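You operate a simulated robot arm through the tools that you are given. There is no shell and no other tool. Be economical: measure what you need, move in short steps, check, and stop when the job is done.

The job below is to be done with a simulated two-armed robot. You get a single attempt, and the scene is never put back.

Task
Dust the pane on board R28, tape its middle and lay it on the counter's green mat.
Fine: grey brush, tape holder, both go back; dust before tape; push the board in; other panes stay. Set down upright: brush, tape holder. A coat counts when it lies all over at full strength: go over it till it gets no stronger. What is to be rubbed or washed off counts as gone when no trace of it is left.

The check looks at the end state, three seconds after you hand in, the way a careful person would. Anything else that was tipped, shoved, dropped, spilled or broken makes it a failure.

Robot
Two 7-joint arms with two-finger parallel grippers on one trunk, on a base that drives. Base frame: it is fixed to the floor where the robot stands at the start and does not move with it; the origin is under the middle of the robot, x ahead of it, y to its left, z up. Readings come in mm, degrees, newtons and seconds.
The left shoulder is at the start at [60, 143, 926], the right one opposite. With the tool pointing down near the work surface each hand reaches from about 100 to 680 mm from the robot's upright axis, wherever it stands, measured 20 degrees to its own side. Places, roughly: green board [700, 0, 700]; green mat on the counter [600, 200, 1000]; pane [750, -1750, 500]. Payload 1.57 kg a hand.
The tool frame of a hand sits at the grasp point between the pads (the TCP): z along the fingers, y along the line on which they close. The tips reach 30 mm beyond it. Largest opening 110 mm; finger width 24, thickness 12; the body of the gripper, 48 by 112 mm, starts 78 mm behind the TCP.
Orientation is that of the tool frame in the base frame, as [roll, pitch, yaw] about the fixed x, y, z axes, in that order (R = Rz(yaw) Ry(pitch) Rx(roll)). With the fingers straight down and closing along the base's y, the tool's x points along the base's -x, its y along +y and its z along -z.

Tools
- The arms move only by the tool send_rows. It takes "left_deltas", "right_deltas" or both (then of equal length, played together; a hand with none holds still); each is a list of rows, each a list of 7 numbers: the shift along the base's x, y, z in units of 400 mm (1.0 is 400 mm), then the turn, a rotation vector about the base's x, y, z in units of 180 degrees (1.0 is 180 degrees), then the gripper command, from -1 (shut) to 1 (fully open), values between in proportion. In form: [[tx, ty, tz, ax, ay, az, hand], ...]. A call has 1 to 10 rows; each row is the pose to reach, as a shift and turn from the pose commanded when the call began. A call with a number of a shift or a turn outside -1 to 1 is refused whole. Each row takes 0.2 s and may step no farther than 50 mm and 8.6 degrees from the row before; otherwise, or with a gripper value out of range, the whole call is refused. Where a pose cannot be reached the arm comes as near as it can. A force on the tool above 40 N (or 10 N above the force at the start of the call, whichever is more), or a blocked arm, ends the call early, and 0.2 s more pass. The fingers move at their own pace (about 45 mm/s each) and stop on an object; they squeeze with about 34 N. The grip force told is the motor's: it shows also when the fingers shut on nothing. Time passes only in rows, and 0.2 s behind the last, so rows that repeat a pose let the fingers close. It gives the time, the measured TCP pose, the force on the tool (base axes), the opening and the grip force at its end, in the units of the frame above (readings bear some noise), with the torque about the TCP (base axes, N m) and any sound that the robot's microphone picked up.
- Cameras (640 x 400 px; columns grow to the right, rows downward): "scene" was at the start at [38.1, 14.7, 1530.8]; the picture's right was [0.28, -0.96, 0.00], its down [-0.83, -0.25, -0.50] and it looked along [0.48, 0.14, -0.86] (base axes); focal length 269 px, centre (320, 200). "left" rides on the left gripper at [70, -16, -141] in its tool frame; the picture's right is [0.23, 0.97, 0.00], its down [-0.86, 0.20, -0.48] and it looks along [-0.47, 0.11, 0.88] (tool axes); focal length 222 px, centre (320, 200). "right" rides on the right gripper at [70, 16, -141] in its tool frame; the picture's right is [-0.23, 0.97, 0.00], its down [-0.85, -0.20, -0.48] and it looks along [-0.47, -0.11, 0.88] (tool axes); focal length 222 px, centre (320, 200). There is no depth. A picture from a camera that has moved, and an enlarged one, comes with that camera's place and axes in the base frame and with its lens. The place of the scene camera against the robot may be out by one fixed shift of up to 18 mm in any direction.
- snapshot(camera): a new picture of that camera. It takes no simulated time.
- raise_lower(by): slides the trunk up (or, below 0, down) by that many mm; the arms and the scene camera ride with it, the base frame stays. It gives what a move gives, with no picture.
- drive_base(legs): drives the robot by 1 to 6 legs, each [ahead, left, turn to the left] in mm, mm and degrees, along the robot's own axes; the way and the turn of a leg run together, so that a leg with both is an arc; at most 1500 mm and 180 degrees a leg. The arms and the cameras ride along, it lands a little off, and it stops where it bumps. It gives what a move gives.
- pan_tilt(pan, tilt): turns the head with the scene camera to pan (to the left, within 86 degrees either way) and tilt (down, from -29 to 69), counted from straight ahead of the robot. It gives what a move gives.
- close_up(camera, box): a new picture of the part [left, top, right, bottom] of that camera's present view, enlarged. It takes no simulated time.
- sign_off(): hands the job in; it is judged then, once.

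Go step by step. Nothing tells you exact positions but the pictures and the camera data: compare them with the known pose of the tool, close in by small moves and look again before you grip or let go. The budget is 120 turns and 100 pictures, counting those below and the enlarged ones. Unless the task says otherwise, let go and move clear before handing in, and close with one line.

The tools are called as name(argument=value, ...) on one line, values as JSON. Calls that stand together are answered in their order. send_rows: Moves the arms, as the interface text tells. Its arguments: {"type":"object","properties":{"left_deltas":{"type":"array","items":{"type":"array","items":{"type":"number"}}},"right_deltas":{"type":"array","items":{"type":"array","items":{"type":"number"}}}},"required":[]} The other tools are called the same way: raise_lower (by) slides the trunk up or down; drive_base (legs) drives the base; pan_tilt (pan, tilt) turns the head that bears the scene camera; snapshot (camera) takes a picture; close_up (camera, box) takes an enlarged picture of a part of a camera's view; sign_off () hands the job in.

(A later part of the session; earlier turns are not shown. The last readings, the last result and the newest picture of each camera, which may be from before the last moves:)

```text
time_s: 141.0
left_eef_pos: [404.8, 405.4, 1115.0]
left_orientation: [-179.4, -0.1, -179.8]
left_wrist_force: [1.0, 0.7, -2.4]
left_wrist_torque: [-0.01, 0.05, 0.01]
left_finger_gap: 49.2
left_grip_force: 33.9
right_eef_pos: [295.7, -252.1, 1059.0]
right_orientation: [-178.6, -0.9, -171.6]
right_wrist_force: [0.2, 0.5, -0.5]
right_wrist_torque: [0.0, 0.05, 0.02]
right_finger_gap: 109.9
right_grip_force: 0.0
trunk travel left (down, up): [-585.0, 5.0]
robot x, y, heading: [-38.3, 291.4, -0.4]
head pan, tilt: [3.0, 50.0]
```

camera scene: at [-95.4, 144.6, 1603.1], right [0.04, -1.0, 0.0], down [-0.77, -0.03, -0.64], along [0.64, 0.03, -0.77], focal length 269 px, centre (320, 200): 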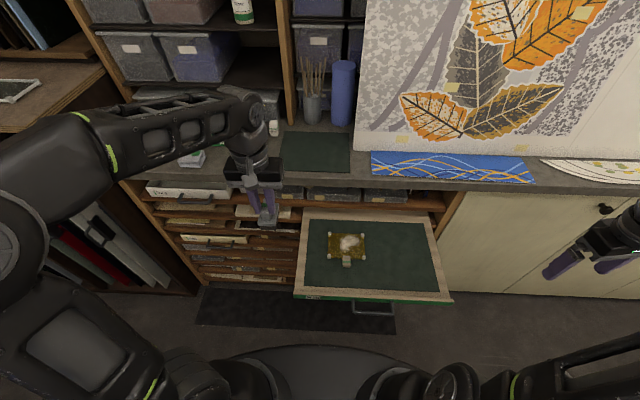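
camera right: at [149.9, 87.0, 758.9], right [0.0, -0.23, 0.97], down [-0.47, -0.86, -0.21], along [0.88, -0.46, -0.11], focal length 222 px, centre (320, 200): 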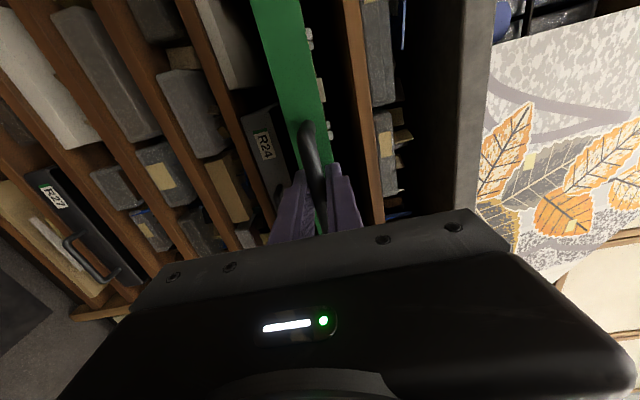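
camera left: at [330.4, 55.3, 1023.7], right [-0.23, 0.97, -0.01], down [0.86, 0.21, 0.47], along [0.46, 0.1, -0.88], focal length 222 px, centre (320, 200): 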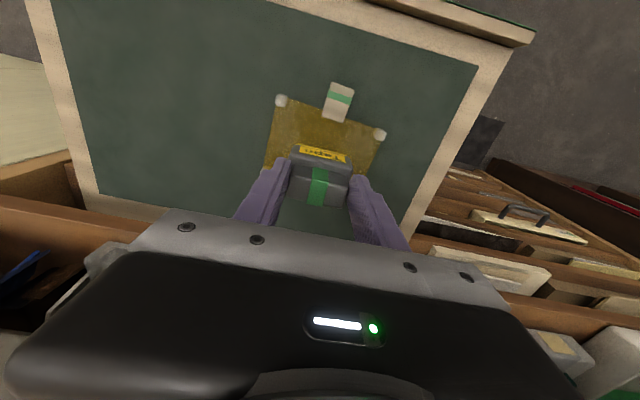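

send_rows(left_deltas=[[0.09, 0, 0, 0, 0, 0, -1], [0.18, 0, -0.005, 0, 0, 0, -1], [0.27, 0, -0.005, 0, 0, 0, -1], [0.335, 0, -0.01, 0, 0, 0, -1], [0.35, 0, -0.04, 0, 0, 0, -1], [0.35, 0, -0.075, 0, 0, 0, -1], [0.35, 0, -0.08, 0, 0, 0, -1]])

send_rows(left_deltas=[[0, 0, -0.004, 0, 0, 0, -1], [0, 0, -0.008, 0, 0, 0, -1]])

close_up(camera="scene", box=[200, 110, 360, 210])

```text
time_s: 142.6
left_eef_pos: [545.4, 406.0, 1081.7]
left_orientation: [-179.4, -0.1, -179.8]
left_wrist_force: [0.1, -0.5, -0.8]
left_wrist_torque: [-0.04, -0.01, -0.01]
left_finger_gap: 49.2
left_grip_force: 33.4
right_eef_pos: [294.5, -253.4, 1059.7]
right_orientation: [-178.7, -0.9, -171.6]
right_wrist_force: [0.3, 0.9, 0.5]
right_wrist_torque: [-0.02, -0.02, -0.02]
right_finger_gap: 110.0
right_grip_force: 0.1
trunk travel left (down, up): [-585.0, 5.0]
robot x, y, heading: [-41.1, 288.2, -0.3]
head pan, tilt: [3.0, 50.0]
```

```text
time_s: 143.2
left_eef_pos: [544.4, 404.8, 1078.9]
left_orientation: [-179.3, -0.1, -179.7]
left_wrist_force: [0.8, -0.5, -0.4]
left_wrist_torque: [0.01, 0.03, -0.03]
left_finger_gap: 49.1
left_grip_force: 34.2
right_eef_pos: [296.1, -251.9, 1059.4]
right_orientation: [-178.6, -0.9, -171.7]
right_wrist_force: [-0.5, -1.1, 0.7]
right_wrist_torque: [0.05, -0.01, 0.0]
right_finger_gap: 109.8
right_grip_force: 0.2
trunk travel left (down, up): [-585.0, 5.0]
robot x, y, heading: [-38.1, 288.3, -0.3]
head pan, tilt: [3.0, 50.0]
```

```text
4.00 times, centred on (280, 160) of scene
camera zoom: at [12.4, 289.1, 1603.1], right [0.05, -1.0, 0.0], down [-0.77, -0.04, -0.64], along [0.64, 0.03, -0.77], focal length 1076 px, centre (480, 360)
```

zoom: 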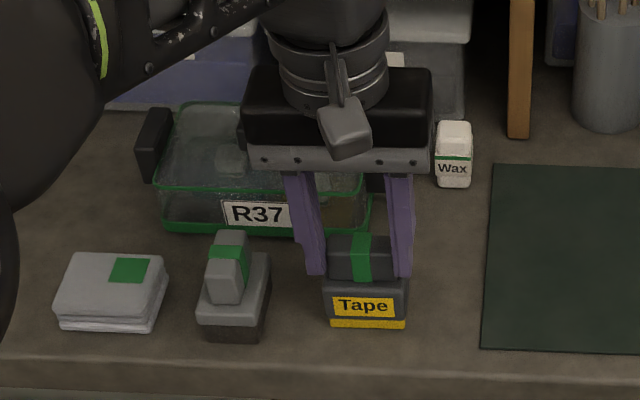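

Lower to contact, then release.

send_rows(left_deltas=[[0, 0, -0.004, 0, 0, 0, -1], [0, 0, -0.006, 0, 0, 0, -1]])

```text
time_s: 143.8
left_eef_pos: [544.7, 405.1, 1078.1]
left_orientation: [-179.4, 0.0, -179.7]
left_wrist_force: [3.7, 0.3, 4.3]
left_wrist_torque: [0.23, -0.21, -0.07]
left_finger_gap: 49.5
left_grip_force: 33.6
right_eef_pos: [295.5, -253.2, 1059.9]
right_orientation: [-178.7, -0.9, -171.6]
right_wrist_force: [0.1, 0.4, 0.2]
right_wrist_torque: [0.0, -0.02, 0.02]
right_finger_gap: 110.1
right_grip_force: 0.0
trunk travel left (down, up): [-585.0, 5.0]
robot x, y, heading: [-41.9, 289.6, -0.2]
head pan, tilt: [3.0, 50.0]
```

Contact made. I release, rise, and retreat; then go back to the pane to grip its tab.

send_rows(left_deltas=[[0, 0, 0.004, 0, 0, 0, 0.1], [0, 0, 0.004, 0, 0, 0, 0.36], [0, 0, 0.004, 0, 0, 0, 0.36], [0, 0, 0.05, 0, 0, 0, 0.36], [-0.05, 0, 0.08, 0, 0, 0, 0.36], [-0.15, 0, 0.08, 0, 0, 0, 0.36], [-0.25, 0, 0.08, 0, 0, 0, 0.36], [-0.36, 0, 0.08, 0, 0, 0, 0.36]])

close_up(camera="scene", box=[200, 110, 440, 260])

drive_base(legs=[[-100, 0, 0], [0, -140, 0]])

send_rows(left_deltas=[[0.02, -0.11, 0, 0, 0, 0, 0.1], [0.04, -0.22, 0, 0, 0, 0, 0.1], [0.06, -0.33, -0.02, 0, 0, 0, 0.1], [0.08, -0.44, -0.06, 0, 0, 0, 0.1], [0.1, -0.48, -0.17, 0, 0, 0, 0.1], [0.1, -0.48, -0.29, 0, 0, 0, 0.1], [0.1, -0.48, -0.41, 0, 0, 0, 0.1], [0.1, -0.48, -0.53, 0, 0, 0, 0.1]])

snapshot(camera="left")

```text
time_s: 145.6
left_eef_pos: [396.7, 408.9, 1108.7]
left_orientation: [-179.3, -0.1, -179.8]
left_wrist_force: [-0.2, 0.1, 0.6]
left_wrist_torque: [-0.01, -0.01, -0.01]
left_finger_gap: 74.8
left_grip_force: 0.1
right_eef_pos: [294.6, -252.7, 1061.3]
right_orientation: [-178.6, -0.9, -171.6]
right_wrist_force: [-0.7, -0.9, 0.2]
right_wrist_torque: [0.0, -0.04, 0.02]
right_finger_gap: 109.9
right_grip_force: 0.1
trunk travel left (down, up): [-585.0, 5.0]
robot x, y, heading: [-38.6, 285.8, -0.4]
head pan, tilt: [3.0, 50.0]
```

```text
2.67 times, centred on (320, 185) of scene
camera zoom: at [10.4, 289.5, 1603.2], right [0.05, -1.0, 0.0], down [-0.76, -0.04, -0.64], along [0.64, 0.03, -0.77], focal length 717 px, centre (320, 240)
```

zoom: 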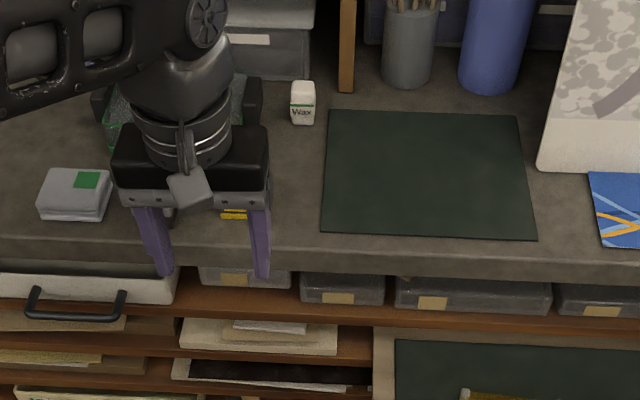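

```text
time_s: 147.6
left_eef_pos: [301.1, 268.4, 1108.7]
left_orientation: [-179.5, -0.1, -179.8]
left_wrist_force: [-0.5, -1.2, 0.0]
left_wrist_torque: [0.02, 0.02, -0.02]
left_finger_gap: 74.9
left_grip_force: 0.0
right_eef_pos: [195.6, -391.1, 1059.3]
right_orientation: [-178.7, -0.9, -171.6]
right_wrist_force: [-0.5, -0.6, -0.5]
right_wrist_torque: [0.01, -0.01, 0.05]
right_finger_gap: 110.0
right_grip_force: 0.1
trunk travel left (down, up): [-585.0, 5.0]
robot x, y, heading: [-137.6, 154.6, -0.0]
head pan, tilt: [3.0, 50.0]
```

```text
time_s: 149.4
left_eef_pos: [341.6, 74.0, 896.0]
left_orientation: [-179.4, -0.1, -179.8]
left_wrist_force: [-0.9, -0.6, 0.2]
left_wrist_torque: [-0.03, -0.01, -0.01]
left_finger_gap: 60.5
left_grip_force: 0.1
right_eef_pos: [196.5, -390.8, 1060.2]
right_orientation: [-178.6, -0.9, -171.5]
right_wrist_force: [0.2, 0.6, 0.2]
right_wrist_torque: [0.02, 0.01, 0.0]
right_finger_gap: 109.9
right_grip_force: 0.2
trunk travel left (down, up): [-585.0, 5.0]
robot x, y, heading: [-139.0, 153.1, -0.3]
head pan, tilt: [3.0, 50.0]
```

```text
25 pictures are left
camera left: at [272.0, 59.1, 1036.2], right [-0.23, 0.97, -0.01], down [0.86, 0.21, 0.47], along [0.46, 0.1, -0.88], focal length 222 px, centre (320, 200)
```

left: 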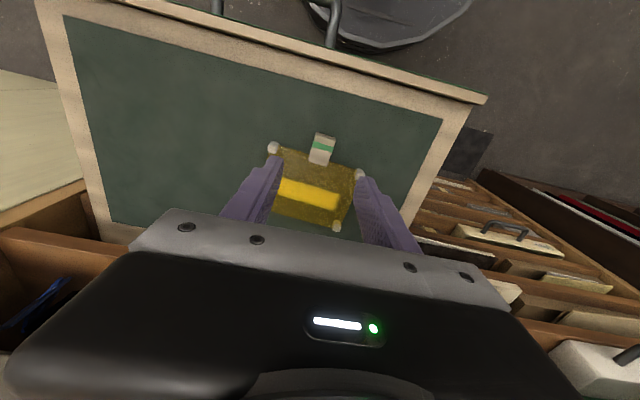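

Tab centre ≈[337,75]; it stands in front of the pane edge (x≈353). I align yaw −3.5° and descend in stages.

send_rows(left_deltas=[[-0.007, 0.002, -0.06, 0, 0, -0.0194, 0.1], [-0.014, 0.002, -0.12, 0, 0, -0.0194, 0.1], [-0.014, 0.002, -0.17, 0, 0, -0.0194, 0.1], [-0.014, 0.002, -0.2, 0, 0, -0.0194, 0.1]])

snapshot(camera="left")

close_up(camera="scene", box=[290, 205, 418, 285])

```text
time_s: 150.4
left_eef_pos: [333.7, 76.5, 817.9]
left_orientation: [-179.3, -0.2, 176.7]
left_wrist_force: [0.2, -0.6, 0.1]
left_wrist_torque: [-0.03, 0.03, 0.0]
left_finger_gap: 60.6
left_grip_force: 0.0
right_eef_pos: [196.2, -390.2, 1060.3]
right_orientation: [-178.6, -0.9, -171.5]
right_wrist_force: [0.1, -0.5, -1.6]
right_wrist_torque: [0.02, 0.03, 0.02]
right_finger_gap: 109.9
right_grip_force: 0.0
trunk travel left (down, up): [-585.0, 5.0]
robot x, y, heading: [-137.3, 154.6, -0.5]
head pan, tilt: [3.0, 50.0]
```

```text
24 pictures are left
camera left: at [264.5, 67.2, 958.1], right [-0.17, 0.99, -0.01], down [0.87, 0.16, 0.47], along [0.47, 0.07, -0.88], focal length 222 px, centre (320, 200)
```

left: 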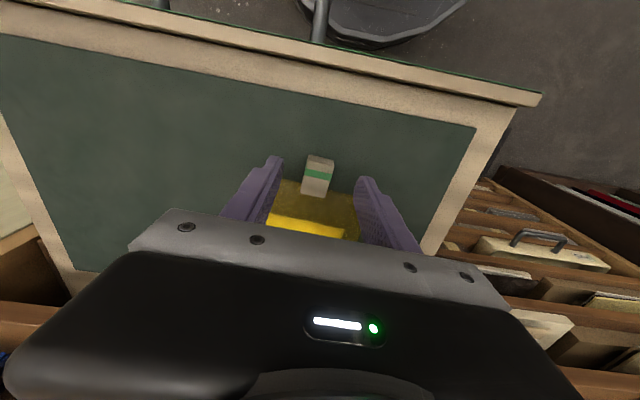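

```text
5.00 times, centred on (354, 245) of scene
camera zoom: at [-86.6, 151.5, 1603.2], right [0.05, -1.0, 0.0], down [-0.77, -0.04, -0.64], along [0.64, 0.03, -0.77], focal length 1345 px, centre (150, -25)
```

zoom: 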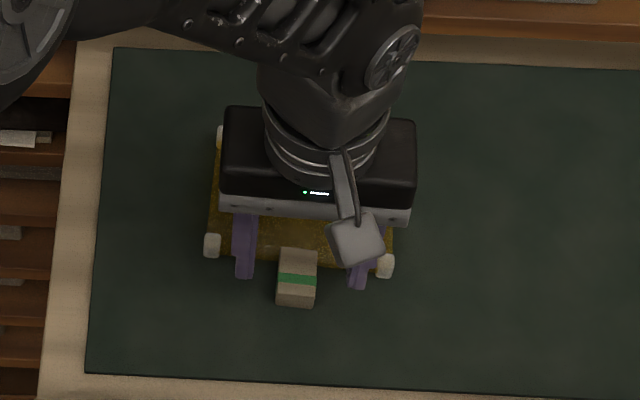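

Aligned. Descend 20 mm and close on the tab.

send_rows(left_deltas=[[0.005, -0.003, -0.025, 0, 0, 0, 0.1], [0.005, -0.003, -0.05, 0, 0, 0, 0.1], [0.005, -0.003, -0.05, 0, 0, 0, -0.5], [0.005, -0.003, -0.05, 0, 0, 0, -1], [0.005, -0.003, -0.05, 0, 0, 0, -1], [0.005, -0.003, -0.05, 0, 0, 0, -1]])

snapshot(camera="left")

```text
time_s: 151.8
left_eef_pos: [335.4, 77.1, 796.5]
left_orientation: [-179.4, -0.2, 176.7]
left_wrist_force: [-0.2, 0.4, -0.3]
left_wrist_torque: [-0.01, -0.03, -0.02]
left_finger_gap: 0.0
left_grip_force: 14.2
right_eef_pos: [195.7, -388.9, 1061.0]
right_orientation: [-178.5, -1.0, -171.6]
right_wrist_force: [0.8, -0.3, -0.7]
right_wrist_torque: [-0.03, 0.03, -0.01]
right_finger_gap: 110.2
right_grip_force: 0.0
trunk travel left (down, up): [-585.0, 5.0]
robot x, y, heading: [-138.9, 152.3, -0.1]
head pan, tilt: [3.0, 50.0]
```

```text
22 pictures are left
camera left: at [265.6, 65.7, 937.8], right [-0.17, 0.99, -0.01], down [0.87, 0.16, 0.47], along [0.47, 0.07, -0.88], focal length 222 px, centre (320, 200)
```

left: 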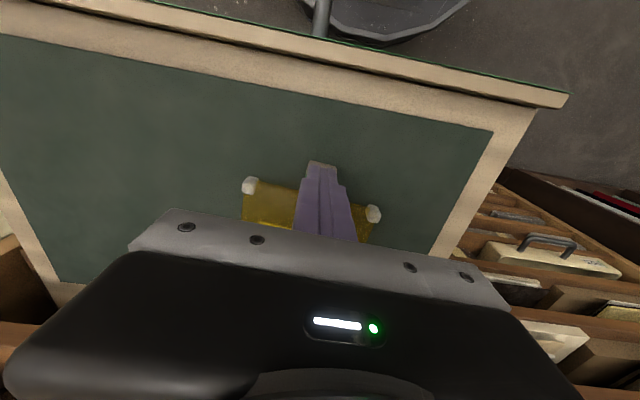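

The fingers closed just above the tab, so it's lower than I thought (pane top ≈753). I reopen, shift 7 mm forward, and go lower.

send_rows(left_deltas=[[0, 0, 0.03, 0, 0, 0, -0.5], [0.01, 0, 0.03, 0, 0, 0, 0.1], [0.017, 0, 0.03, 0, 0, 0, 0.1], [0.017, 0, 0.03, 0, 0, 0, 0.1], [0.017, 0, 0, 0, 0, 0, 0.1], [0.017, 0, -0.025, 0, 0, 0, 0.1], [0.017, 0, -0.037, 0, 0, 0, 0.1]])

snapshot(camera="left")

close_up(camera="scene", box=[290, 205, 418, 285])

```text
time_s: 153.4
left_eef_pos: [343.1, 78.3, 781.9]
left_orientation: [-179.3, -0.1, 176.7]
left_wrist_force: [0.0, 0.1, -1.0]
left_wrist_torque: [-0.01, -0.02, 0.04]
left_finger_gap: 60.3
left_grip_force: 0.0
right_eef_pos: [196.0, -390.9, 1061.3]
right_orientation: [-178.6, -1.0, -171.6]
right_wrist_force: [-0.9, -0.3, -0.1]
right_wrist_torque: [-0.01, -0.02, -0.01]
right_finger_gap: 109.9
right_grip_force: 0.1
trunk travel left (down, up): [-585.0, 5.0]
robot x, y, heading: [-138.9, 151.2, -0.3]
head pan, tilt: [3.0, 50.0]
```

```text
21 pictures are left
camera left: at [272.9, 66.4, 922.7], right [-0.17, 0.99, -0.01], down [0.87, 0.16, 0.47], along [0.47, 0.07, -0.88], focal length 222 px, centre (320, 200)
```

left: 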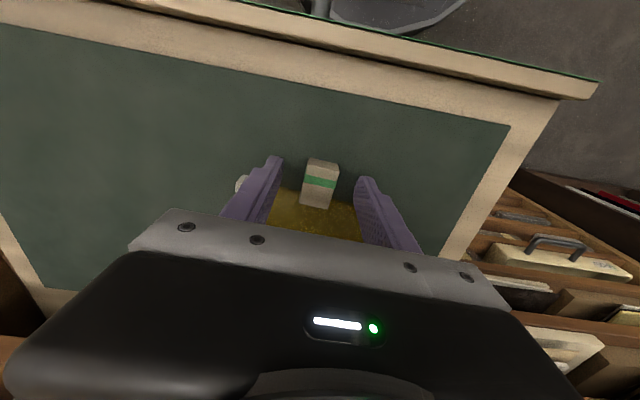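

```text
5.00 times, centred on (354, 245) of scene
camera zoom: at [-86.5, 151.4, 1603.1], right [0.05, -1.0, 0.0], down [-0.77, -0.04, -0.64], along [0.64, 0.03, -0.77], focal length 1345 px, centre (150, -25)
```

zoom: 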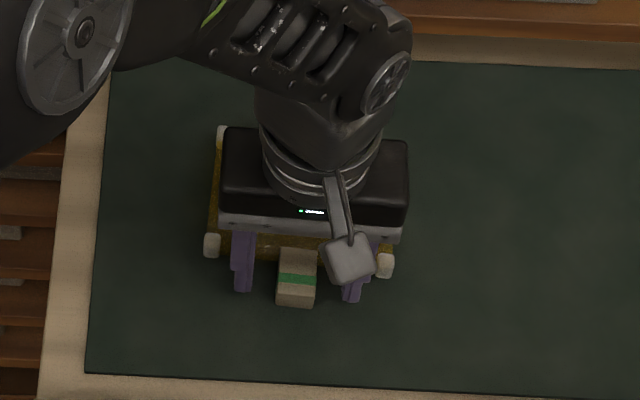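

Lowering a bit more, watching force, then closing.

send_rows(left_deltas=[[0.004, 0, -0.01, 0, 0, 0, 0.1], [0.004, 0, -0.018, 0, 0, 0, 0.1]])

send_rows(left_deltas=[[0, 0, 0, 0, 0, 0, -0.3], [0, 0, 0, 0, 0, 0, -1], [0, 0, 0, 0, 0, 0, -1], [0, 0, 0, 0, 0, 0, -1]])

```text
time_s: 154.0
left_eef_pos: [345.8, 76.8, 774.8]
left_orientation: [-179.2, -0.1, 176.6]
left_wrist_force: [-0.4, -0.3, -0.1]
left_wrist_torque: [-0.01, 0.0, 0.04]
left_finger_gap: 60.2
left_grip_force: 0.0
right_eef_pos: [195.2, -390.7, 1060.4]
right_orientation: [-178.7, -0.8, -171.7]
right_wrist_force: [0.1, -0.4, -0.4]
right_wrist_torque: [-0.02, 0.0, -0.02]
right_finger_gap: 109.8
right_grip_force: 0.0
trunk travel left (down, up): [-585.0, 5.0]
robot x, y, heading: [-136.7, 153.7, -0.1]
head pan, tilt: [3.0, 50.0]
```

```text
time_s: 155.0
left_eef_pos: [345.2, 76.3, 774.8]
left_orientation: [-179.3, -0.1, 176.7]
left_wrist_force: [0.0, -1.0, 0.6]
left_wrist_torque: [0.14, 0.02, -0.05]
left_finger_gap: 25.5
left_grip_force: 29.8
right_eef_pos: [196.4, -390.8, 1060.2]
right_orientation: [-178.6, -0.9, -171.7]
right_wrist_force: [-0.3, -0.5, -0.3]
right_wrist_torque: [-0.01, -0.02, -0.01]
right_finger_gap: 109.7
right_grip_force: 0.1
trunk travel left (down, up): [-585.0, 5.0]
robot x, y, heading: [-136.7, 152.2, -0.0]
head pan, tilt: [3.0, 50.0]
```

Gripped at 25.5 mm. For a firmer hold I reopen slightly, go 6 mm deeper and regrip.

send_rows(left_deltas=[[0, 0, 0, 0, 0, 0, -0.2], [0, 0, 0, 0, 0, 0, -0.2], [0, 0, -0.009, 0, 0, 0, -0.2], [0, 0, -0.015, 0, 0, 0, -0.2]])

send_rows(left_deltas=[[0, 0, 0, 0, 0, 0, -1], [0, 0, 0, 0, 0, 0, -1], [0, 0, 0, 0, 0, 0, -1]])

```text
time_s: 156.2
left_eef_pos: [347.7, 76.1, 774.2]
left_orientation: [-179.2, 0.3, 176.7]
left_wrist_force: [-3.7, 3.0, 22.0]
left_wrist_torque: [0.78, 0.31, 0.12]
left_finger_gap: 46.7
left_grip_force: 1.8
right_eef_pos: [195.4, -390.1, 1060.6]
right_orientation: [-178.7, -0.8, -171.5]
right_wrist_force: [-1.2, 0.6, 1.0]
right_wrist_torque: [-0.01, -0.01, 0.04]
right_finger_gap: 109.9
right_grip_force: 0.0
trunk travel left (down, up): [-585.0, 5.0]
robot x, y, heading: [-135.1, 153.8, -0.2]
head pan, tilt: [3.0, 50.0]
stopped in row 4 (left hand): the force on the tool passed its limit at 42 N (the readings are from after the stop); the commanded pose is now the measured one
```

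```text
time_s: 156.8
left_eef_pos: [348.5, 81.1, 772.7]
left_orientation: [-179.8, 0.2, 177.0]
left_wrist_force: [-2.8, 7.2, 18.3]
left_wrist_torque: [0.68, 0.36, 0.05]
left_finger_gap: 25.5
left_grip_force: 18.2
right_eef_pos: [195.9, -388.8, 1059.7]
right_orientation: [-178.6, -0.8, -171.5]
right_wrist_force: [-0.8, 0.0, -0.2]
right_wrist_torque: [0.02, 0.01, 0.03]
right_finger_gap: 110.1
right_grip_force: 0.0
trunk travel left (down, up): [-585.0, 5.0]
robot x, y, heading: [-136.4, 151.6, 0.0]
head pan, tilt: [3.0, 50.0]
stopped in row 2 (left hand): the force on the tool passed its limit at 43 N (the readings are from after the stop); the commanded pose is now the measured one
```

The tips already touch the mat, so this is as deep as possible. Ease up 1 mm and close fully.

send_rows(left_deltas=[[0, 0, 0.005, 0, 0, 0, -0.5], [0, 0, 0.005, 0, 0, 0, -1], [0, 0, 0.005, 0, 0, 0, -1], [0, 0, 0.005, 0, 0, 0, -1]])

send_rows(left_deltas=[[0, 0, 0.02, 0, 0, 0, -1], [0, 0, 0.05, 0, 0, 0, -1], [0, 0, 0.08, 0, 0, 0, -1]])

close_up(camera="scene", box=[290, 205, 418, 285])

snapshot(camera="left")

```text
time_s: 157.8
left_eef_pos: [349.0, 79.0, 773.4]
left_orientation: [-179.6, 0.2, 176.9]
left_wrist_force: [0.2, -0.5, 0.4]
left_wrist_torque: [-0.02, 0.06, -0.01]
left_finger_gap: 25.6
left_grip_force: 34.6
right_eef_pos: [196.5, -390.0, 1060.5]
right_orientation: [-178.6, -1.0, -171.5]
right_wrist_force: [-0.3, -0.4, 0.3]
right_wrist_torque: [-0.02, -0.02, 0.01]
right_finger_gap: 109.7
right_grip_force: 0.0
trunk travel left (down, up): [-585.0, 5.0]
robot x, y, heading: [-133.9, 151.6, -0.2]
head pan, tilt: [3.0, 50.0]
```

```text
time_s: 158.6
left_eef_pos: [349.4, 80.4, 805.3]
left_orientation: [-179.6, 0.2, 176.9]
left_wrist_force: [0.9, -0.3, -1.6]
left_wrist_torque: [-0.02, 0.04, -0.03]
left_finger_gap: 25.1
left_grip_force: 33.6
right_eef_pos: [196.9, -390.1, 1059.5]
right_orientation: [-178.6, -0.9, -171.5]
right_wrist_force: [0.8, 0.2, 0.2]
right_wrist_torque: [-0.04, -0.02, 0.03]
right_finger_gap: 110.1
right_grip_force: 0.2
trunk travel left (down, up): [-585.0, 5.0]
robot x, y, heading: [-139.7, 153.6, -0.2]
head pan, tilt: [3.0, 50.0]
```

```text
5.00 times, centred on (354, 245) of scene
camera zoom: at [-86.7, 152.0, 1603.1], right [0.05, -1.0, 0.0], down [-0.77, -0.04, -0.64], along [0.64, 0.03, -0.77], focal length 1345 px, centre (150, -25)
```

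zoom: 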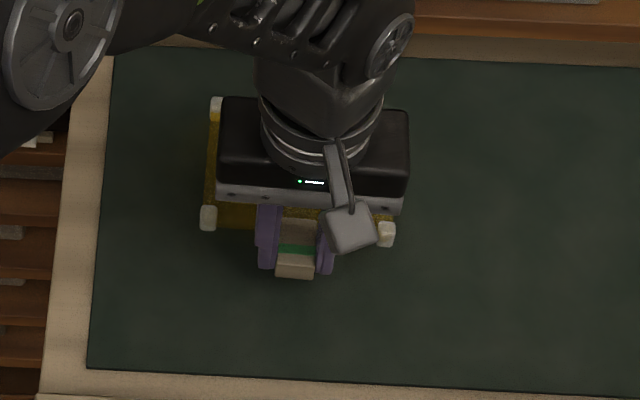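

```text
18 pictures are left
camera left: at [278.7, 69.5, 946.0], right [-0.17, 0.98, -0.01], down [0.86, 0.16, 0.48], along [0.47, 0.08, -0.88], focal length 222 px, centre (320, 200)
```

left: 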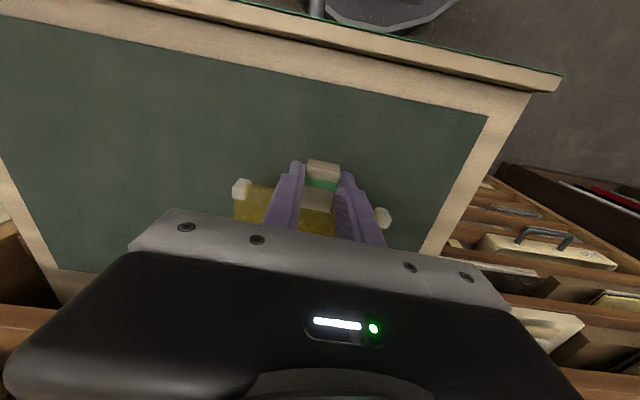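

Pane is held level. I lift to z≈1075, square it up, and drive toward the mat.

send_rows(left_deltas=[[0, 0.02, 0.1, 0, 0, 0.01, -1], [0, 0.05, 0.21, 0, 0, 0.02, -1], [-0.03, 0.08, 0.32, 0, 0, 0.02, -1], [-0.06, 0.12, 0.43, 0, 0, 0.02, -1], [-0.09, 0.16, 0.54, 0, 0, 0.02, -1], [-0.11, 0.2, 0.65, 0, 0, 0.02, -1], [-0.11, 0.22, 0.675, 0, 0, 0.02, -1]])

drive_base(legs=[[0, 115, 0], [100, 0, 0]])

snapshot(camera="scene")

```text
time_s: 160.2
left_eef_pos: [306.5, 169.5, 1078.1]
left_orientation: [-179.6, 0.0, -179.6]
left_wrist_force: [-0.1, 0.6, -1.5]
left_wrist_torque: [-0.02, 0.09, 0.0]
left_finger_gap: 25.1
left_grip_force: 33.8
right_eef_pos: [196.9, -390.0, 1058.8]
right_orientation: [-178.6, -0.9, -171.5]
right_wrist_force: [0.0, -0.2, -0.2]
right_wrist_torque: [0.03, 0.01, -0.03]
right_finger_gap: 109.8
right_grip_force: 0.1
trunk travel left (down, up): [-585.0, 5.0]
robot x, y, heading: [-135.8, 153.6, -0.2]
head pan, tilt: [3.0, 50.0]
```

```text
time_s: 162.2
left_eef_pos: [406.7, 283.5, 1077.9]
left_orientation: [-179.6, 0.1, -179.7]
left_wrist_force: [0.0, 1.1, -1.6]
left_wrist_torque: [0.02, 0.08, 0.0]
left_finger_gap: 25.3
left_grip_force: 34.0
right_eef_pos: [294.3, -274.9, 1060.1]
right_orientation: [-178.6, -1.0, -171.7]
right_wrist_force: [0.6, 0.2, 0.9]
right_wrist_torque: [-0.02, 0.0, -0.03]
right_finger_gap: 110.2
right_grip_force: 0.1
trunk travel left (down, up): [-585.0, 5.0]
robot x, y, heading: [-40.4, 266.9, -0.4]
head pan, tilt: [3.0, 50.0]
```

```text
17 pictures are left
camera scene: at [13.6, 267.2, 1603.1], right [0.05, -1.0, 0.0], down [-0.77, -0.04, -0.64], along [0.64, 0.03, -0.77], focal length 269 px, centre (320, 200)
```

scene: 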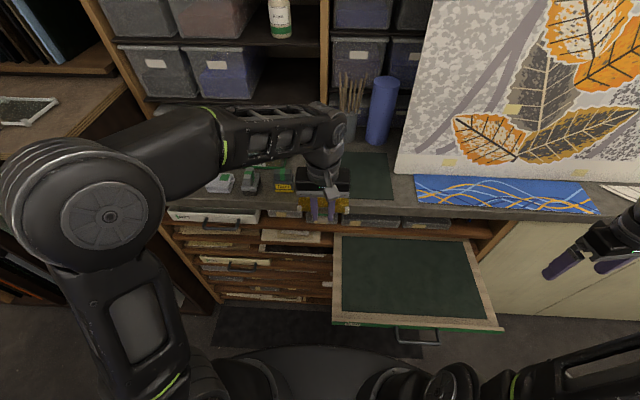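

Mat spans about x 526–735, y 65–312. I move the pane to TCP ≈[560,192] above it.

send_rows(left_deltas=[[0.02, -0.1, -0.01, 0, 0, 0, -1], [0.06, -0.2, -0.02, 0, 0, 0, -1], [0.15, -0.23, -0.03, 0, 0, 0, -1], [0.25, -0.23, -0.04, 0, 0, 0, -1], [0.34, -0.23, -0.045, 0, 0, 0, -1], [0.383, -0.23, -0.06, 0, 0, 0, -1]])

close_up(camera="scene", box=[230, 110, 430, 235])

```text
time_s: 163.6
left_eef_pos: [539.6, 193.3, 1061.6]
left_orientation: [-179.7, 0.1, -179.7]
left_wrist_force: [0.4, -0.1, -1.0]
left_wrist_torque: [-0.01, 0.05, 0.01]
left_finger_gap: 25.3
left_grip_force: 34.4
left hand out of reach, approached as far as the arm can: row 6
right_eef_pos: [293.4, -273.9, 1061.6]
right_orientation: [-178.7, -0.9, -171.7]
right_wrist_force: [0.4, -0.9, -0.3]
right_wrist_torque: [-0.01, -0.01, 0.0]
right_finger_gap: 110.4
right_grip_force: 0.1
trunk travel left (down, up): [-585.0, 5.0]
robot x, y, heading: [-39.8, 270.5, 0.0]
head pan, tilt: [3.0, 50.0]
```

```text
3.20 times, centred on (330, 172) of scene
camera zoom: at [11.0, 267.7, 1603.2], right [0.05, -1.0, 0.0], down [-0.76, -0.04, -0.64], along [0.64, 0.03, -0.77], focal length 860 px, centre (288, 288)
```

zoom: 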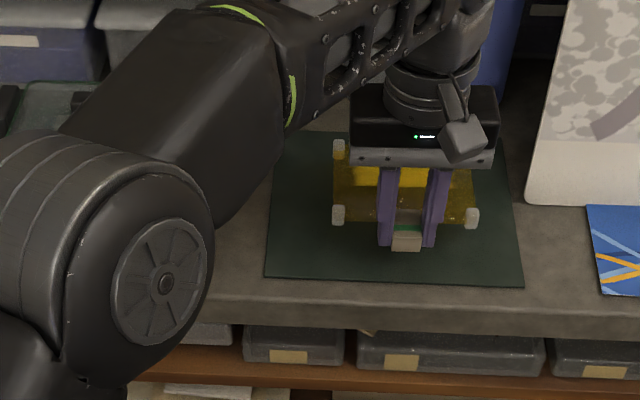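

The arm is at its reach limit; lowering gives more reach. I lower to z≈1035 toward x=562.

send_rows(left_deltas=[[0.01, 0, -0.02, 0, 0, 0, -1], [0.03, 0, -0.04, 0, 0, 0, -1], [0.055, 0, -0.065, 0, 0, 0, -1]])

```text
time_s: 164.4
left_eef_pos: [561.1, 192.6, 1033.0]
left_orientation: [-179.6, 0.1, -179.7]
left_wrist_force: [-0.9, 0.4, -1.3]
left_wrist_torque: [0.01, 0.08, 0.02]
left_finger_gap: 25.3
left_grip_force: 33.9
right_eef_pos: [293.4, -275.7, 1060.1]
right_orientation: [-178.6, -0.9, -171.7]
right_wrist_force: [0.3, 1.0, 0.1]
right_wrist_torque: [0.02, -0.02, -0.03]
right_finger_gap: 110.1
right_grip_force: 0.0
trunk travel left (down, up): [-585.0, 5.0]
robot x, y, heading: [-38.4, 267.6, -0.3]
head pan, tilt: [3.0, 50.0]
```

Reached x=561. I go on down in small steps, watching the force, and check the picture.

send_rows(left_deltas=[[0.005, 0, -0.015, 0, 0, 0, -1], [0.01, 0, -0.025, 0, 0, 0, -1]])

close_up(camera="scene", box=[270, 120, 430, 220])

```text
time_s: 165.0
left_eef_pos: [566.9, 192.7, 1024.2]
left_orientation: [-179.5, 0.2, -179.6]
left_wrist_force: [-1.7, -0.6, 5.1]
left_wrist_torque: [0.31, 0.03, 0.05]
left_finger_gap: 25.2
left_grip_force: 33.5
right_eef_pos: [293.4, -276.1, 1060.1]
right_orientation: [-178.5, -0.9, -171.7]
right_wrist_force: [0.4, 0.1, -0.9]
right_wrist_torque: [0.02, 0.02, -0.01]
right_finger_gap: 110.0
right_grip_force: 0.0
trunk travel left (down, up): [-585.0, 5.0]
robot x, y, heading: [-37.2, 269.9, -0.1]
head pan, tilt: [3.0, 50.0]
```

```text
4.00 times, centred on (350, 170) of scene
camera zoom: at [11.0, 267.3, 1603.3], right [0.05, -1.0, 0.0], down [-0.76, -0.04, -0.64], along [0.64, 0.03, -0.77], focal length 1076 px, centre (200, 320)
```

zoom: 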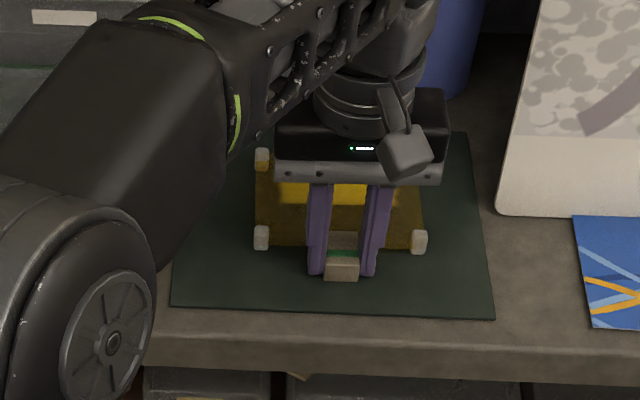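

Contact (5 N), with pane and tab within the mat. A tad lower, then check.

send_rows(left_deltas=[[0, 0, -0.004, 0, 0, 0, -1], [0, 0, -0.004, 0, 0, 0, -1]])

```text
time_s: 165.6
left_eef_pos: [567.3, 192.3, 1024.4]
left_orientation: [-179.5, 0.4, -179.7]
left_wrist_force: [-1.3, -0.4, 21.1]
left_wrist_torque: [0.49, 0.34, -0.08]
left_finger_gap: 25.2
left_grip_force: 33.8
right_eef_pos: [291.8, -274.1, 1061.2]
right_orientation: [-178.6, -0.7, -171.7]
right_wrist_force: [0.1, -0.5, -0.5]
right_wrist_torque: [-0.01, 0.02, 0.0]
right_finger_gap: 110.3
right_grip_force: 0.0
trunk travel left (down, up): [-585.0, 5.0]
robot x, y, heading: [-41.9, 268.3, -0.1]
head pan, tilt: [3.0, 50.0]
```

Firm, small-torque contact: the pane is lying flat. Ease 1 mm, open slowly, and rise.

send_rows(left_deltas=[[0, 0, 0.003, 0, 0, 0, -0.4], [0, 0, 0.003, 0, 0, 0, -0.2], [0, 0, 0.003, 0, 0, 0, -0.1], [0, 0, 0.04, 0, 0, 0, -0.1], [-0.08, 0, 0.08, 0, 0, 0, -0.1], [-0.18, 0, 0.1, 0, 0, 0, -0.1], [-0.28, 0, 0.12, 0, 0, 0, -0.1], [-0.38, 0, 0.13, 0, 0, 0, -0.1], [-0.46, 0.03, 0.13, 0, 0, 0, -0.1]])

close_up(camera="scene", box=[230, 110, 430, 235])

```text
time_s: 167.6
left_eef_pos: [381.6, 206.6, 1074.0]
left_orientation: [-179.6, 0.2, -179.7]
left_wrist_force: [-0.4, 0.9, 0.3]
left_wrist_torque: [-0.02, -0.03, 0.0]
left_finger_gap: 49.5
left_grip_force: 0.0
left hand out of reach, approached as far as the arm can: row 4
right_eef_pos: [292.3, -275.1, 1061.2]
right_orientation: [-178.6, -0.9, -171.6]
right_wrist_force: [0.1, -1.1, 0.3]
right_wrist_torque: [-0.02, -0.03, -0.03]
right_finger_gap: 109.9
right_grip_force: 0.1
trunk travel left (down, up): [-585.0, 5.0]
robot x, y, heading: [-41.6, 268.0, -0.2]
head pan, tilt: [3.0, 50.0]
```

```text
3.20 times, centred on (330, 172) of scene
camera zoom: at [10.7, 268.3, 1603.2], right [0.05, -1.0, 0.0], down [-0.76, -0.04, -0.64], along [0.64, 0.03, -0.77], focal length 860 px, centre (288, 288)
```

zoom: 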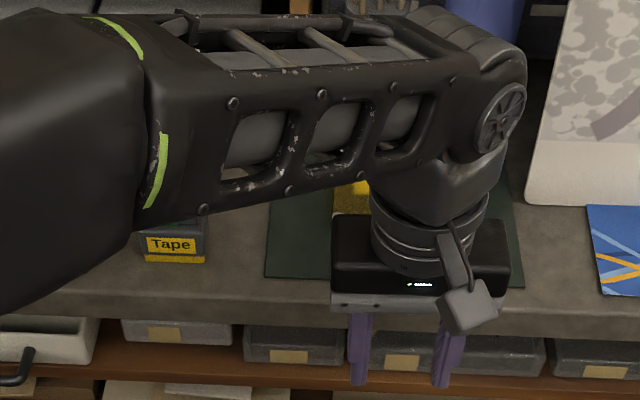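

Pane laid; I clear the left arm to the side, back off, lower the trunk, and prepare the right hand to push the board in.

send_rows(left_deltas=[[-0.02, 0.1, 0, 0, 0, 0, 0], [-0.04, 0.2, 0, 0, 0, 0, 0], [-0.06, 0.3, 0, 0, 0, 0, 0], [-0.08, 0.4, 0, 0, 0, 0, 0], [-0.1, 0.5, 0, 0, 0, 0, 0], [-0.1, 0.6, 0, 0, 0, 0, 0]], right_deltas=[[0, 0, 0, 0, 0, -0.02, 1], [0, 0, 0, 0, 0, -0.046, 1], [0, 0, 0, 0, 0, -0.046, 1], [0, 0, 0, 0, 0, -0.046, 1], [0, 0, 0, 0, 0, -0.046, 1], [0, 0, 0, 0, 0, -0.046, 1]])

close_up(camera="scene", box=[200, 110, 440, 260])

drive_base(legs=[[-205, 0, 0], [0, -170, 0]])

raise_lower(by=-60)

```text
time_s: 169.0
left_eef_pos: [342.8, 447.5, 1074.1]
left_orientation: [-179.6, 0.3, -179.7]
left_wrist_force: [0.3, 0.5, 0.1]
left_wrist_torque: [-0.04, -0.03, 0.01]
left_finger_gap: 54.9
left_grip_force: 0.0
right_eef_pos: [293.8, -274.8, 1059.4]
right_orientation: [-178.5, -0.9, -179.9]
right_wrist_force: [0.0, 1.0, -0.3]
right_wrist_torque: [-0.01, 0.02, -0.03]
right_finger_gap: 110.0
right_grip_force: 0.1
trunk travel left (down, up): [-585.0, 5.0]
robot x, y, heading: [-43.0, 268.1, -0.1]
head pan, tilt: [3.0, 50.0]
```

```text
2.67 times, centred on (320, 185) of scene
camera zoom: at [11.6, 268.1, 1603.1], right [0.05, -1.0, 0.0], down [-0.77, -0.04, -0.64], along [0.64, 0.03, -0.77], focal length 717 px, centre (320, 240)
```

zoom: 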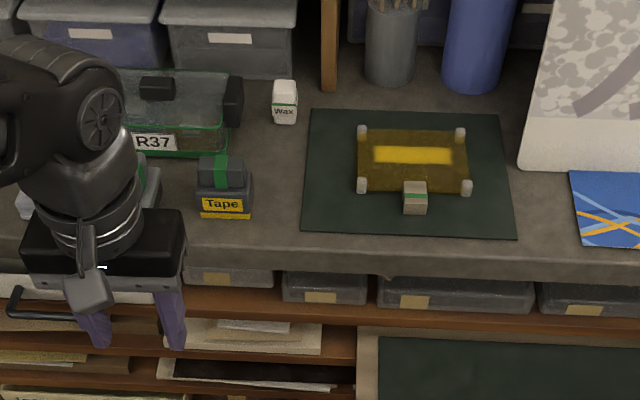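

```text
time_s: 171.7
left_eef_pos: [135.7, 281.5, 1073.9]
left_orientation: [-179.7, 0.3, -179.4]
left_wrist_force: [-0.4, 0.2, 0.6]
left_wrist_torque: [0.07, -0.03, 0.02]
left_finger_gap: 55.1
left_grip_force: 0.1
right_eef_pos: [89.6, -441.3, 1060.2]
right_orientation: [-178.8, -0.9, -179.7]
right_wrist_force: [0.2, -0.1, 0.3]
right_wrist_torque: [0.02, 0.0, 0.0]
right_finger_gap: 109.9
right_grip_force: 0.0
trunk travel left (down, up): [-585.0, 5.0]
robot x, y, heading: [-244.1, 102.4, -0.1]
head pan, tilt: [3.0, 50.0]
```

```text
time_s: 172.7
left_eef_pos: [133.7, 282.0, 1014.4]
left_orientation: [-179.6, 0.2, -179.4]
left_wrist_force: [-0.9, 0.7, -0.9]
left_wrist_torque: [0.0, -0.02, 0.03]
left_finger_gap: 55.1
left_grip_force: 0.1
right_eef_pos: [88.9, -439.5, 1001.0]
right_orientation: [-178.5, -0.9, -179.6]
right_wrist_force: [-0.4, -0.8, -0.1]
right_wrist_torque: [0.01, -0.01, 0.01]
right_finger_gap: 109.9
right_grip_force: 0.0
trunk travel left (down, up): [-525.0, 65.0]
robot x, y, heading: [-248.0, 100.3, 0.2]
head pan, tilt: [3.0, 50.0]
```

Pane lies well on the mat. Now bring the right hand in front of the handle, rotating it to point forward.

send_rows(right_deltas=[[0.02, 0.1, -0.03, 0, 0, 0, 1], [0.04, 0.2, -0.06, 0, 0, 0, 1], [0.06, 0.3, -0.1, 0, 0, 0, 1], [0.08, 0.4, -0.14, 0, 0, 0, 1], [0.1, 0.5, -0.16, 0, 0, 0, 1]])

send_rows(right_deltas=[[0, 0, 0, 0.0257, -0.0257, -0.0257, 1], [0, 0, 0, 0.0513, -0.0513, -0.0513, 1], [0, 0, 0, 0.077, -0.077, -0.077, 1], [0, 0, 0, 0.1026, -0.1026, -0.1026, 1], [0, 0, -0.02, 0.1283, -0.1283, -0.1283, 1], [0, 0, -0.04, 0.154, -0.154, -0.154, 1], [0, 0, -0.06, 0.1796, -0.1796, -0.1796, 1], [0, 0, -0.08, 0.2053, -0.2053, -0.2053, 1]])

send_rows(right_deltas=[[0, 0.02, 0, 0.0257, -0.0257, -0.0257, 1], [0, 0.06, 0, 0.0513, -0.0513, -0.0513, 1], [0, 0.12, 0, 0.077, -0.077, -0.077, 1], [0, 0.2, 0, 0.1026, -0.1026, -0.1026, 1], [0, 0.28, 0, 0.1283, -0.1283, -0.1283, 1], [0, 0.36, -0.02, 0.154, -0.154, -0.154, 1], [0, 0.44, -0.06, 0.1796, -0.1796, -0.1796, 1], [0, 0.52, -0.12, 0.1796, -0.1796, -0.1796, 1], [0, 0.6, -0.18, 0.1796, -0.1796, -0.1796, 1]])

snapshot(camera="right")

snapshot(camera="scene")

```text
time_s: 173.8
left_eef_pos: [134.9, 282.9, 1013.2]
left_orientation: [-179.6, 0.1, -179.4]
left_wrist_force: [-0.9, 0.3, -0.8]
left_wrist_torque: [-0.01, -0.02, -0.01]
left_finger_gap: 54.9
left_grip_force: 0.1
right_eef_pos: [128.5, -240.6, 935.7]
right_orientation: [-178.6, -0.8, -179.8]
right_wrist_force: [0.4, 0.2, -0.1]
right_wrist_torque: [-0.02, -0.02, 0.0]
right_finger_gap: 110.2
right_grip_force: 0.0
trunk travel left (down, up): [-525.0, 65.0]
robot x, y, heading: [-249.2, 103.0, -0.0]
head pan, tilt: [3.0, 50.0]
```

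```text
time_s: 175.7
left_eef_pos: [135.1, 281.3, 1013.6]
left_orientation: [-179.6, 0.1, -179.4]
left_wrist_force: [-0.2, -0.9, 0.2]
left_wrist_torque: [0.01, 0.03, 0.0]
left_finger_gap: 55.0
left_grip_force: 0.1
right_eef_pos: [129.6, -240.5, 904.7]
right_orientation: [133.2, 19.0, 132.4]
right_wrist_force: [-0.8, -0.3, -0.4]
right_wrist_torque: [0.0, -0.01, 0.03]
right_finger_gap: 110.0
right_grip_force: 0.0
trunk travel left (down, up): [-525.0, 65.0]
robot x, y, heading: [-249.7, 101.1, -0.2]
head pan, tilt: [3.0, 50.0]
```

```text
time_s: 177.3
left_eef_pos: [134.2, 280.6, 1012.1]
left_orientation: [-179.6, 0.1, -179.3]
left_wrist_force: [1.6, 0.4, -0.2]
left_wrist_torque: [-0.04, 0.0, -0.05]
left_finger_gap: 54.8
left_grip_force: 0.0
right_eef_pos: [165.0, -168.1, 844.3]
right_orientation: [89.5, 23.3, 88.7]
right_wrist_force: [0.1, -0.3, 1.0]
right_wrist_torque: [-0.03, 0.0, 0.03]
right_finger_gap: 110.1
right_grip_force: 0.2
right hand out of reach, approached as far as the arm can: row 2, 3, 4, 5, 6, 7, 8
trunk travel left (down, up): [-525.0, 65.0]
robot x, y, heading: [-246.2, 104.8, 0.2]
head pan, tilt: [3.0, 50.0]
stopped in row 8 (right hand): the arm was blocked; the commanded pose is now the measured one
```

```text
12 pictures are left
camera right: at [24.8, -95.5, 829.9], right [-0.01, 0.18, 0.98], down [-0.49, -0.86, 0.15], along [0.87, -0.49, 0.09], focal length 222 px, centre (320, 200)
```

right: 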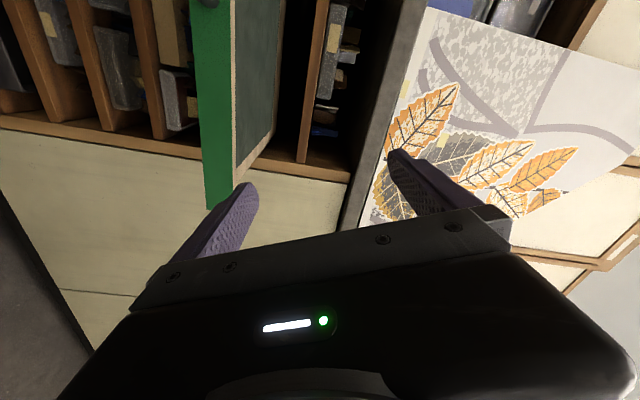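

```text
11 pictures are left
camera scene: at [-195.1, 101.3, 1543.3], right [0.05, -1.0, 0.0], down [-0.77, -0.04, -0.64], along [0.64, 0.03, -0.77], focal length 269 px, centre (320, 200)
```

scene: 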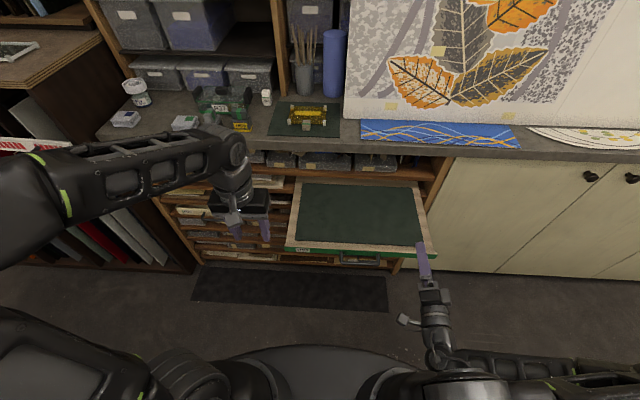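

The arm is cramped; I back up 75 mm so the hand has room, then correct the roll and bring it in front of the handle.

drive_base(legs=[[-75, 0, 0]])

send_rows(right_deltas=[[0.02, 0.04, -0.01, 0.02, 0, 0, 1], [0.05, 0.09, -0.02, 0.05, 0, 0, 1], [0.08, 0.15, -0.04, 0.08, 0, 0, 1], [0.1, 0.22, -0.07, 0.11, 0, 0, 1], [0.1, 0.3, -0.11, 0.129, 0, 0, 1], [0.1, 0.37, -0.16, 0.129, 0, 0, 0.1], [0.1, 0.43, -0.2, 0.129, 0, 0, 0.1], [0.1, 0.44, -0.24, 0.129, 0, 0, 0.1], [0.1, 0.44, -0.252, 0.129, 0, 0, 0.1]])

snapshot(camera="right")

```text
time_s: 178.3
left_eef_pos: [59.5, 283.2, 1014.1]
left_orientation: [-179.6, 0.2, -179.4]
left_wrist_force: [-0.4, -0.3, -0.1]
left_wrist_torque: [0.0, -0.02, -0.01]
left_finger_gap: 54.9
left_grip_force: 0.1
right_eef_pos: [89.5, -167.3, 844.1]
right_orientation: [89.4, 23.2, 88.7]
right_wrist_force: [-0.9, 0.9, 0.2]
right_wrist_torque: [0.02, 0.02, -0.02]
right_finger_gap: 109.9
right_grip_force: 0.0
trunk travel left (down, up): [-525.0, 65.0]
robot x, y, heading: [-319.8, 102.1, 0.3]
head pan, tilt: [3.0, 50.0]
```

```text
time_s: 179.1
left_eef_pos: [62.6, 282.3, 1012.8]
left_orientation: [-179.6, 0.0, -179.5]
left_wrist_force: [0.5, -0.3, -1.1]
left_wrist_torque: [0.0, 0.01, 0.03]
left_finger_gap: 55.1
left_grip_force: 0.1
right_eef_pos: [133.1, -156.5, 822.0]
right_orientation: [88.3, 17.1, 85.2]
right_wrist_force: [-1.0, 0.1, 0.2]
right_wrist_torque: [0.01, 0.0, 0.0]
right_finger_gap: 110.0
right_grip_force: 0.1
trunk travel left (down, up): [-525.0, 65.0]
robot x, y, heading: [-316.6, 100.2, 0.2]
head pan, tilt: [3.0, 50.0]
stopped in row 3 (right hand): the force on the tool passed its limit at 63 N (the readings are from after the stop); the commanded pose is now the measured one
```

```text
10 pictures are left
camera right: at [-3.4, -74.7, 811.8], right [-0.02, 0.07, 1.0], down [-0.54, -0.84, 0.05], along [0.84, -0.54, 0.06], focal length 222 px, centre (320, 200)
```

right: 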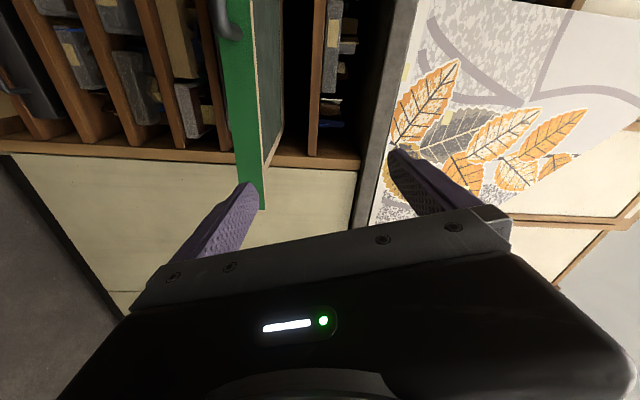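

A brief force spike, probably the arm reconfiguring. I continue with much smaller steps.

send_rows(right_deltas=[[-0.01, 0.02, 0, 0.01, 0, 0.005, 1], [-0.01, 0.05, 0, 0.02, 0, 0.01, 1], [-0.01, 0.08, 0, 0.035, 0, 0.015, 1], [-0.01, 0.11, 0, 0.05, 0, 0.02, 1], [-0.01, 0.14, 0, 0.065, 0, 0.026, 1], [-0.01, 0.17, 0, 0.08, 0, 0.026, 1], [-0.01, 0.2, -0.01, 0.095, 0, 0.026, 1]])

snapshot(camera="scene")

```text
time_s: 180.9
left_eef_pos: [61.8, 281.1, 1013.6]
left_orientation: [-179.6, 0.2, -179.3]
left_wrist_force: [0.2, 0.1, 0.3]
left_wrist_torque: [-0.03, -0.01, -0.02]
left_finger_gap: 54.9
left_grip_force: 0.0
right_eef_pos: [144.6, -99.3, 810.2]
right_orientation: [87.3, 3.9, 88.0]
right_wrist_force: [-0.6, -0.6, 0.3]
right_wrist_torque: [0.01, 0.0, 0.01]
right_finger_gap: 109.8
right_grip_force: 0.2
trunk travel left (down, up): [-525.0, 65.0]
robot x, y, heading: [-319.8, 103.2, -0.0]
head pan, tilt: [3.0, 50.0]
stopped in row 7 (right hand): the arm was blocked; the commanded pose is now the measured one
```

```text
9 pictures are left
camera scene: at [-269.5, 100.9, 1543.1], right [0.05, -1.0, 0.0], down [-0.77, -0.04, -0.64], along [0.64, 0.03, -0.77], focal length 269 px, centre (320, 200)
```

scene: 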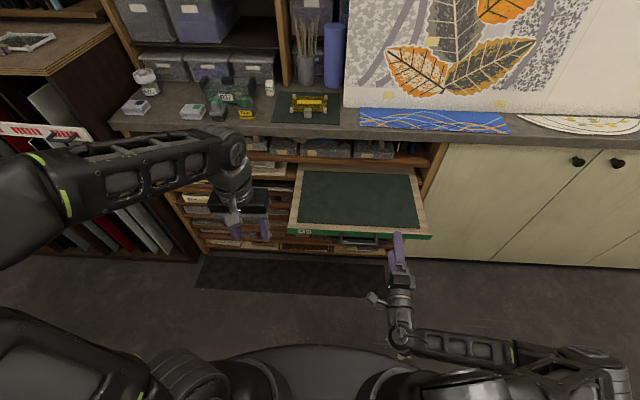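

The arm resists moving further inward, so I'll lower the hand here and instead drive the base left to line up, then use the drive to push.

send_rows(right_deltas=[[0, 0, -0.03, 0, 0, 0, 1], [0, 0, -0.06, 0, 0, 0, 1], [0, 0, -0.09, 0, 0, 0, 0.1], [0, 0, -0.12, 0, 0, 0, 0.1], [0, 0, -0.15, 0, 0, 0, 0.1], [0, 0, -0.167, 0, 0, 0, 0.1]])

```text
time_s: 182.3
left_eef_pos: [61.6, 282.5, 1013.3]
left_orientation: [-179.6, 0.2, -179.5]
left_wrist_force: [-0.5, 0.1, 1.1]
left_wrist_torque: [0.0, -0.04, -0.01]
left_finger_gap: 55.0
left_grip_force: 0.2
right_eef_pos: [142.9, -99.7, 743.7]
right_orientation: [87.4, 3.7, 88.0]
right_wrist_force: [0.8, -0.1, 0.6]
right_wrist_torque: [-0.01, -0.02, -0.02]
right_finger_gap: 60.3
right_grip_force: 0.1
trunk travel left (down, up): [-525.0, 65.0]
robot x, y, heading: [-319.7, 99.6, -0.2]
head pan, tilt: [3.0, 50.0]
```

drive_base(legs=[[0, 105, 0.2]])

snapshot(camera="right")

```text
time_s: 183.4
left_eef_pos: [60.4, 391.1, 1013.8]
left_orientation: [-179.6, 0.2, -179.2]
left_wrist_force: [-0.3, 0.3, 0.6]
left_wrist_torque: [-0.05, -0.03, 0.04]
left_finger_gap: 55.1
left_grip_force: 0.1
right_eef_pos: [145.0, 9.4, 743.0]
right_orientation: [87.4, 3.9, 88.2]
right_wrist_force: [-0.9, -0.5, 0.7]
right_wrist_torque: [-0.01, 0.01, -0.01]
right_finger_gap: 60.4
right_grip_force: 0.1
trunk travel left (down, up): [-525.0, 65.0]
robot x, y, heading: [-319.1, 206.5, 0.0]
head pan, tilt: [3.0, 50.0]
```

```text
8 pictures are left
camera right: at [4.0, 84.0, 749.1], right [-0.05, -0.16, 0.99], down [-0.5, -0.85, -0.16], along [0.87, -0.5, -0.04], focal length 222 px, centre (320, 200)
```

right: 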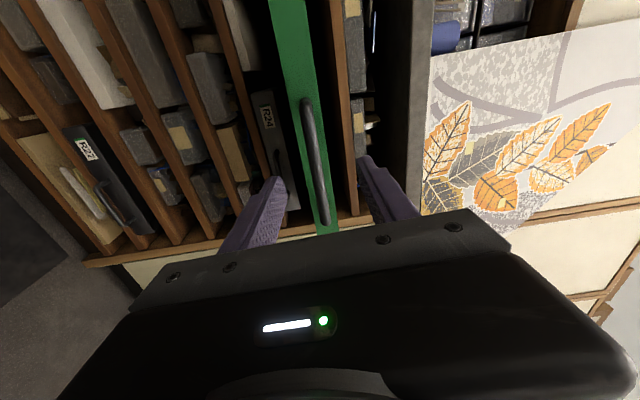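

The bar lies between the fingers at x≈216, z≈740. I move forward 57 mm and grip.

send_rows(right_deltas=[[0.04, 0, -0.004, 0, 0, 0, 0.1], [0.08, 0, -0.007, 0, 0, 0, 0.1], [0.12, 0, -0.007, 0, 0, 0, 0.1], [0.142, 0, -0.007, 0, 0, 0, 0.1], [0.142, 0, -0.007, 0, 0, 0, -0.5], [0.142, 0, -0.007, 0, 0, 0, -1], [0.142, 0, -0.007, 0, 0, 0, -1], [0.142, 0, -0.007, 0, 0, 0, -1]])

```text
time_s: 185.2
left_eef_pos: [60.4, 389.3, 1014.3]
left_orientation: [-179.6, 0.2, -179.2]
left_wrist_force: [0.3, 0.1, 0.4]
left_wrist_torque: [-0.02, 0.0, 0.0]
left_finger_gap: 55.0
left_grip_force: 0.1
right_eef_pos: [199.6, 9.0, 743.3]
right_orientation: [87.2, 3.8, 88.2]
right_wrist_force: [1.4, -0.8, 3.7]
right_wrist_torque: [0.5, -0.02, 0.04]
right_finger_gap: 13.4
right_grip_force: 23.2
trunk travel left (down, up): [-525.0, 65.0]
robot x, y, heading: [-316.8, 208.7, 0.3]
head pan, tilt: [3.0, 50.0]
```

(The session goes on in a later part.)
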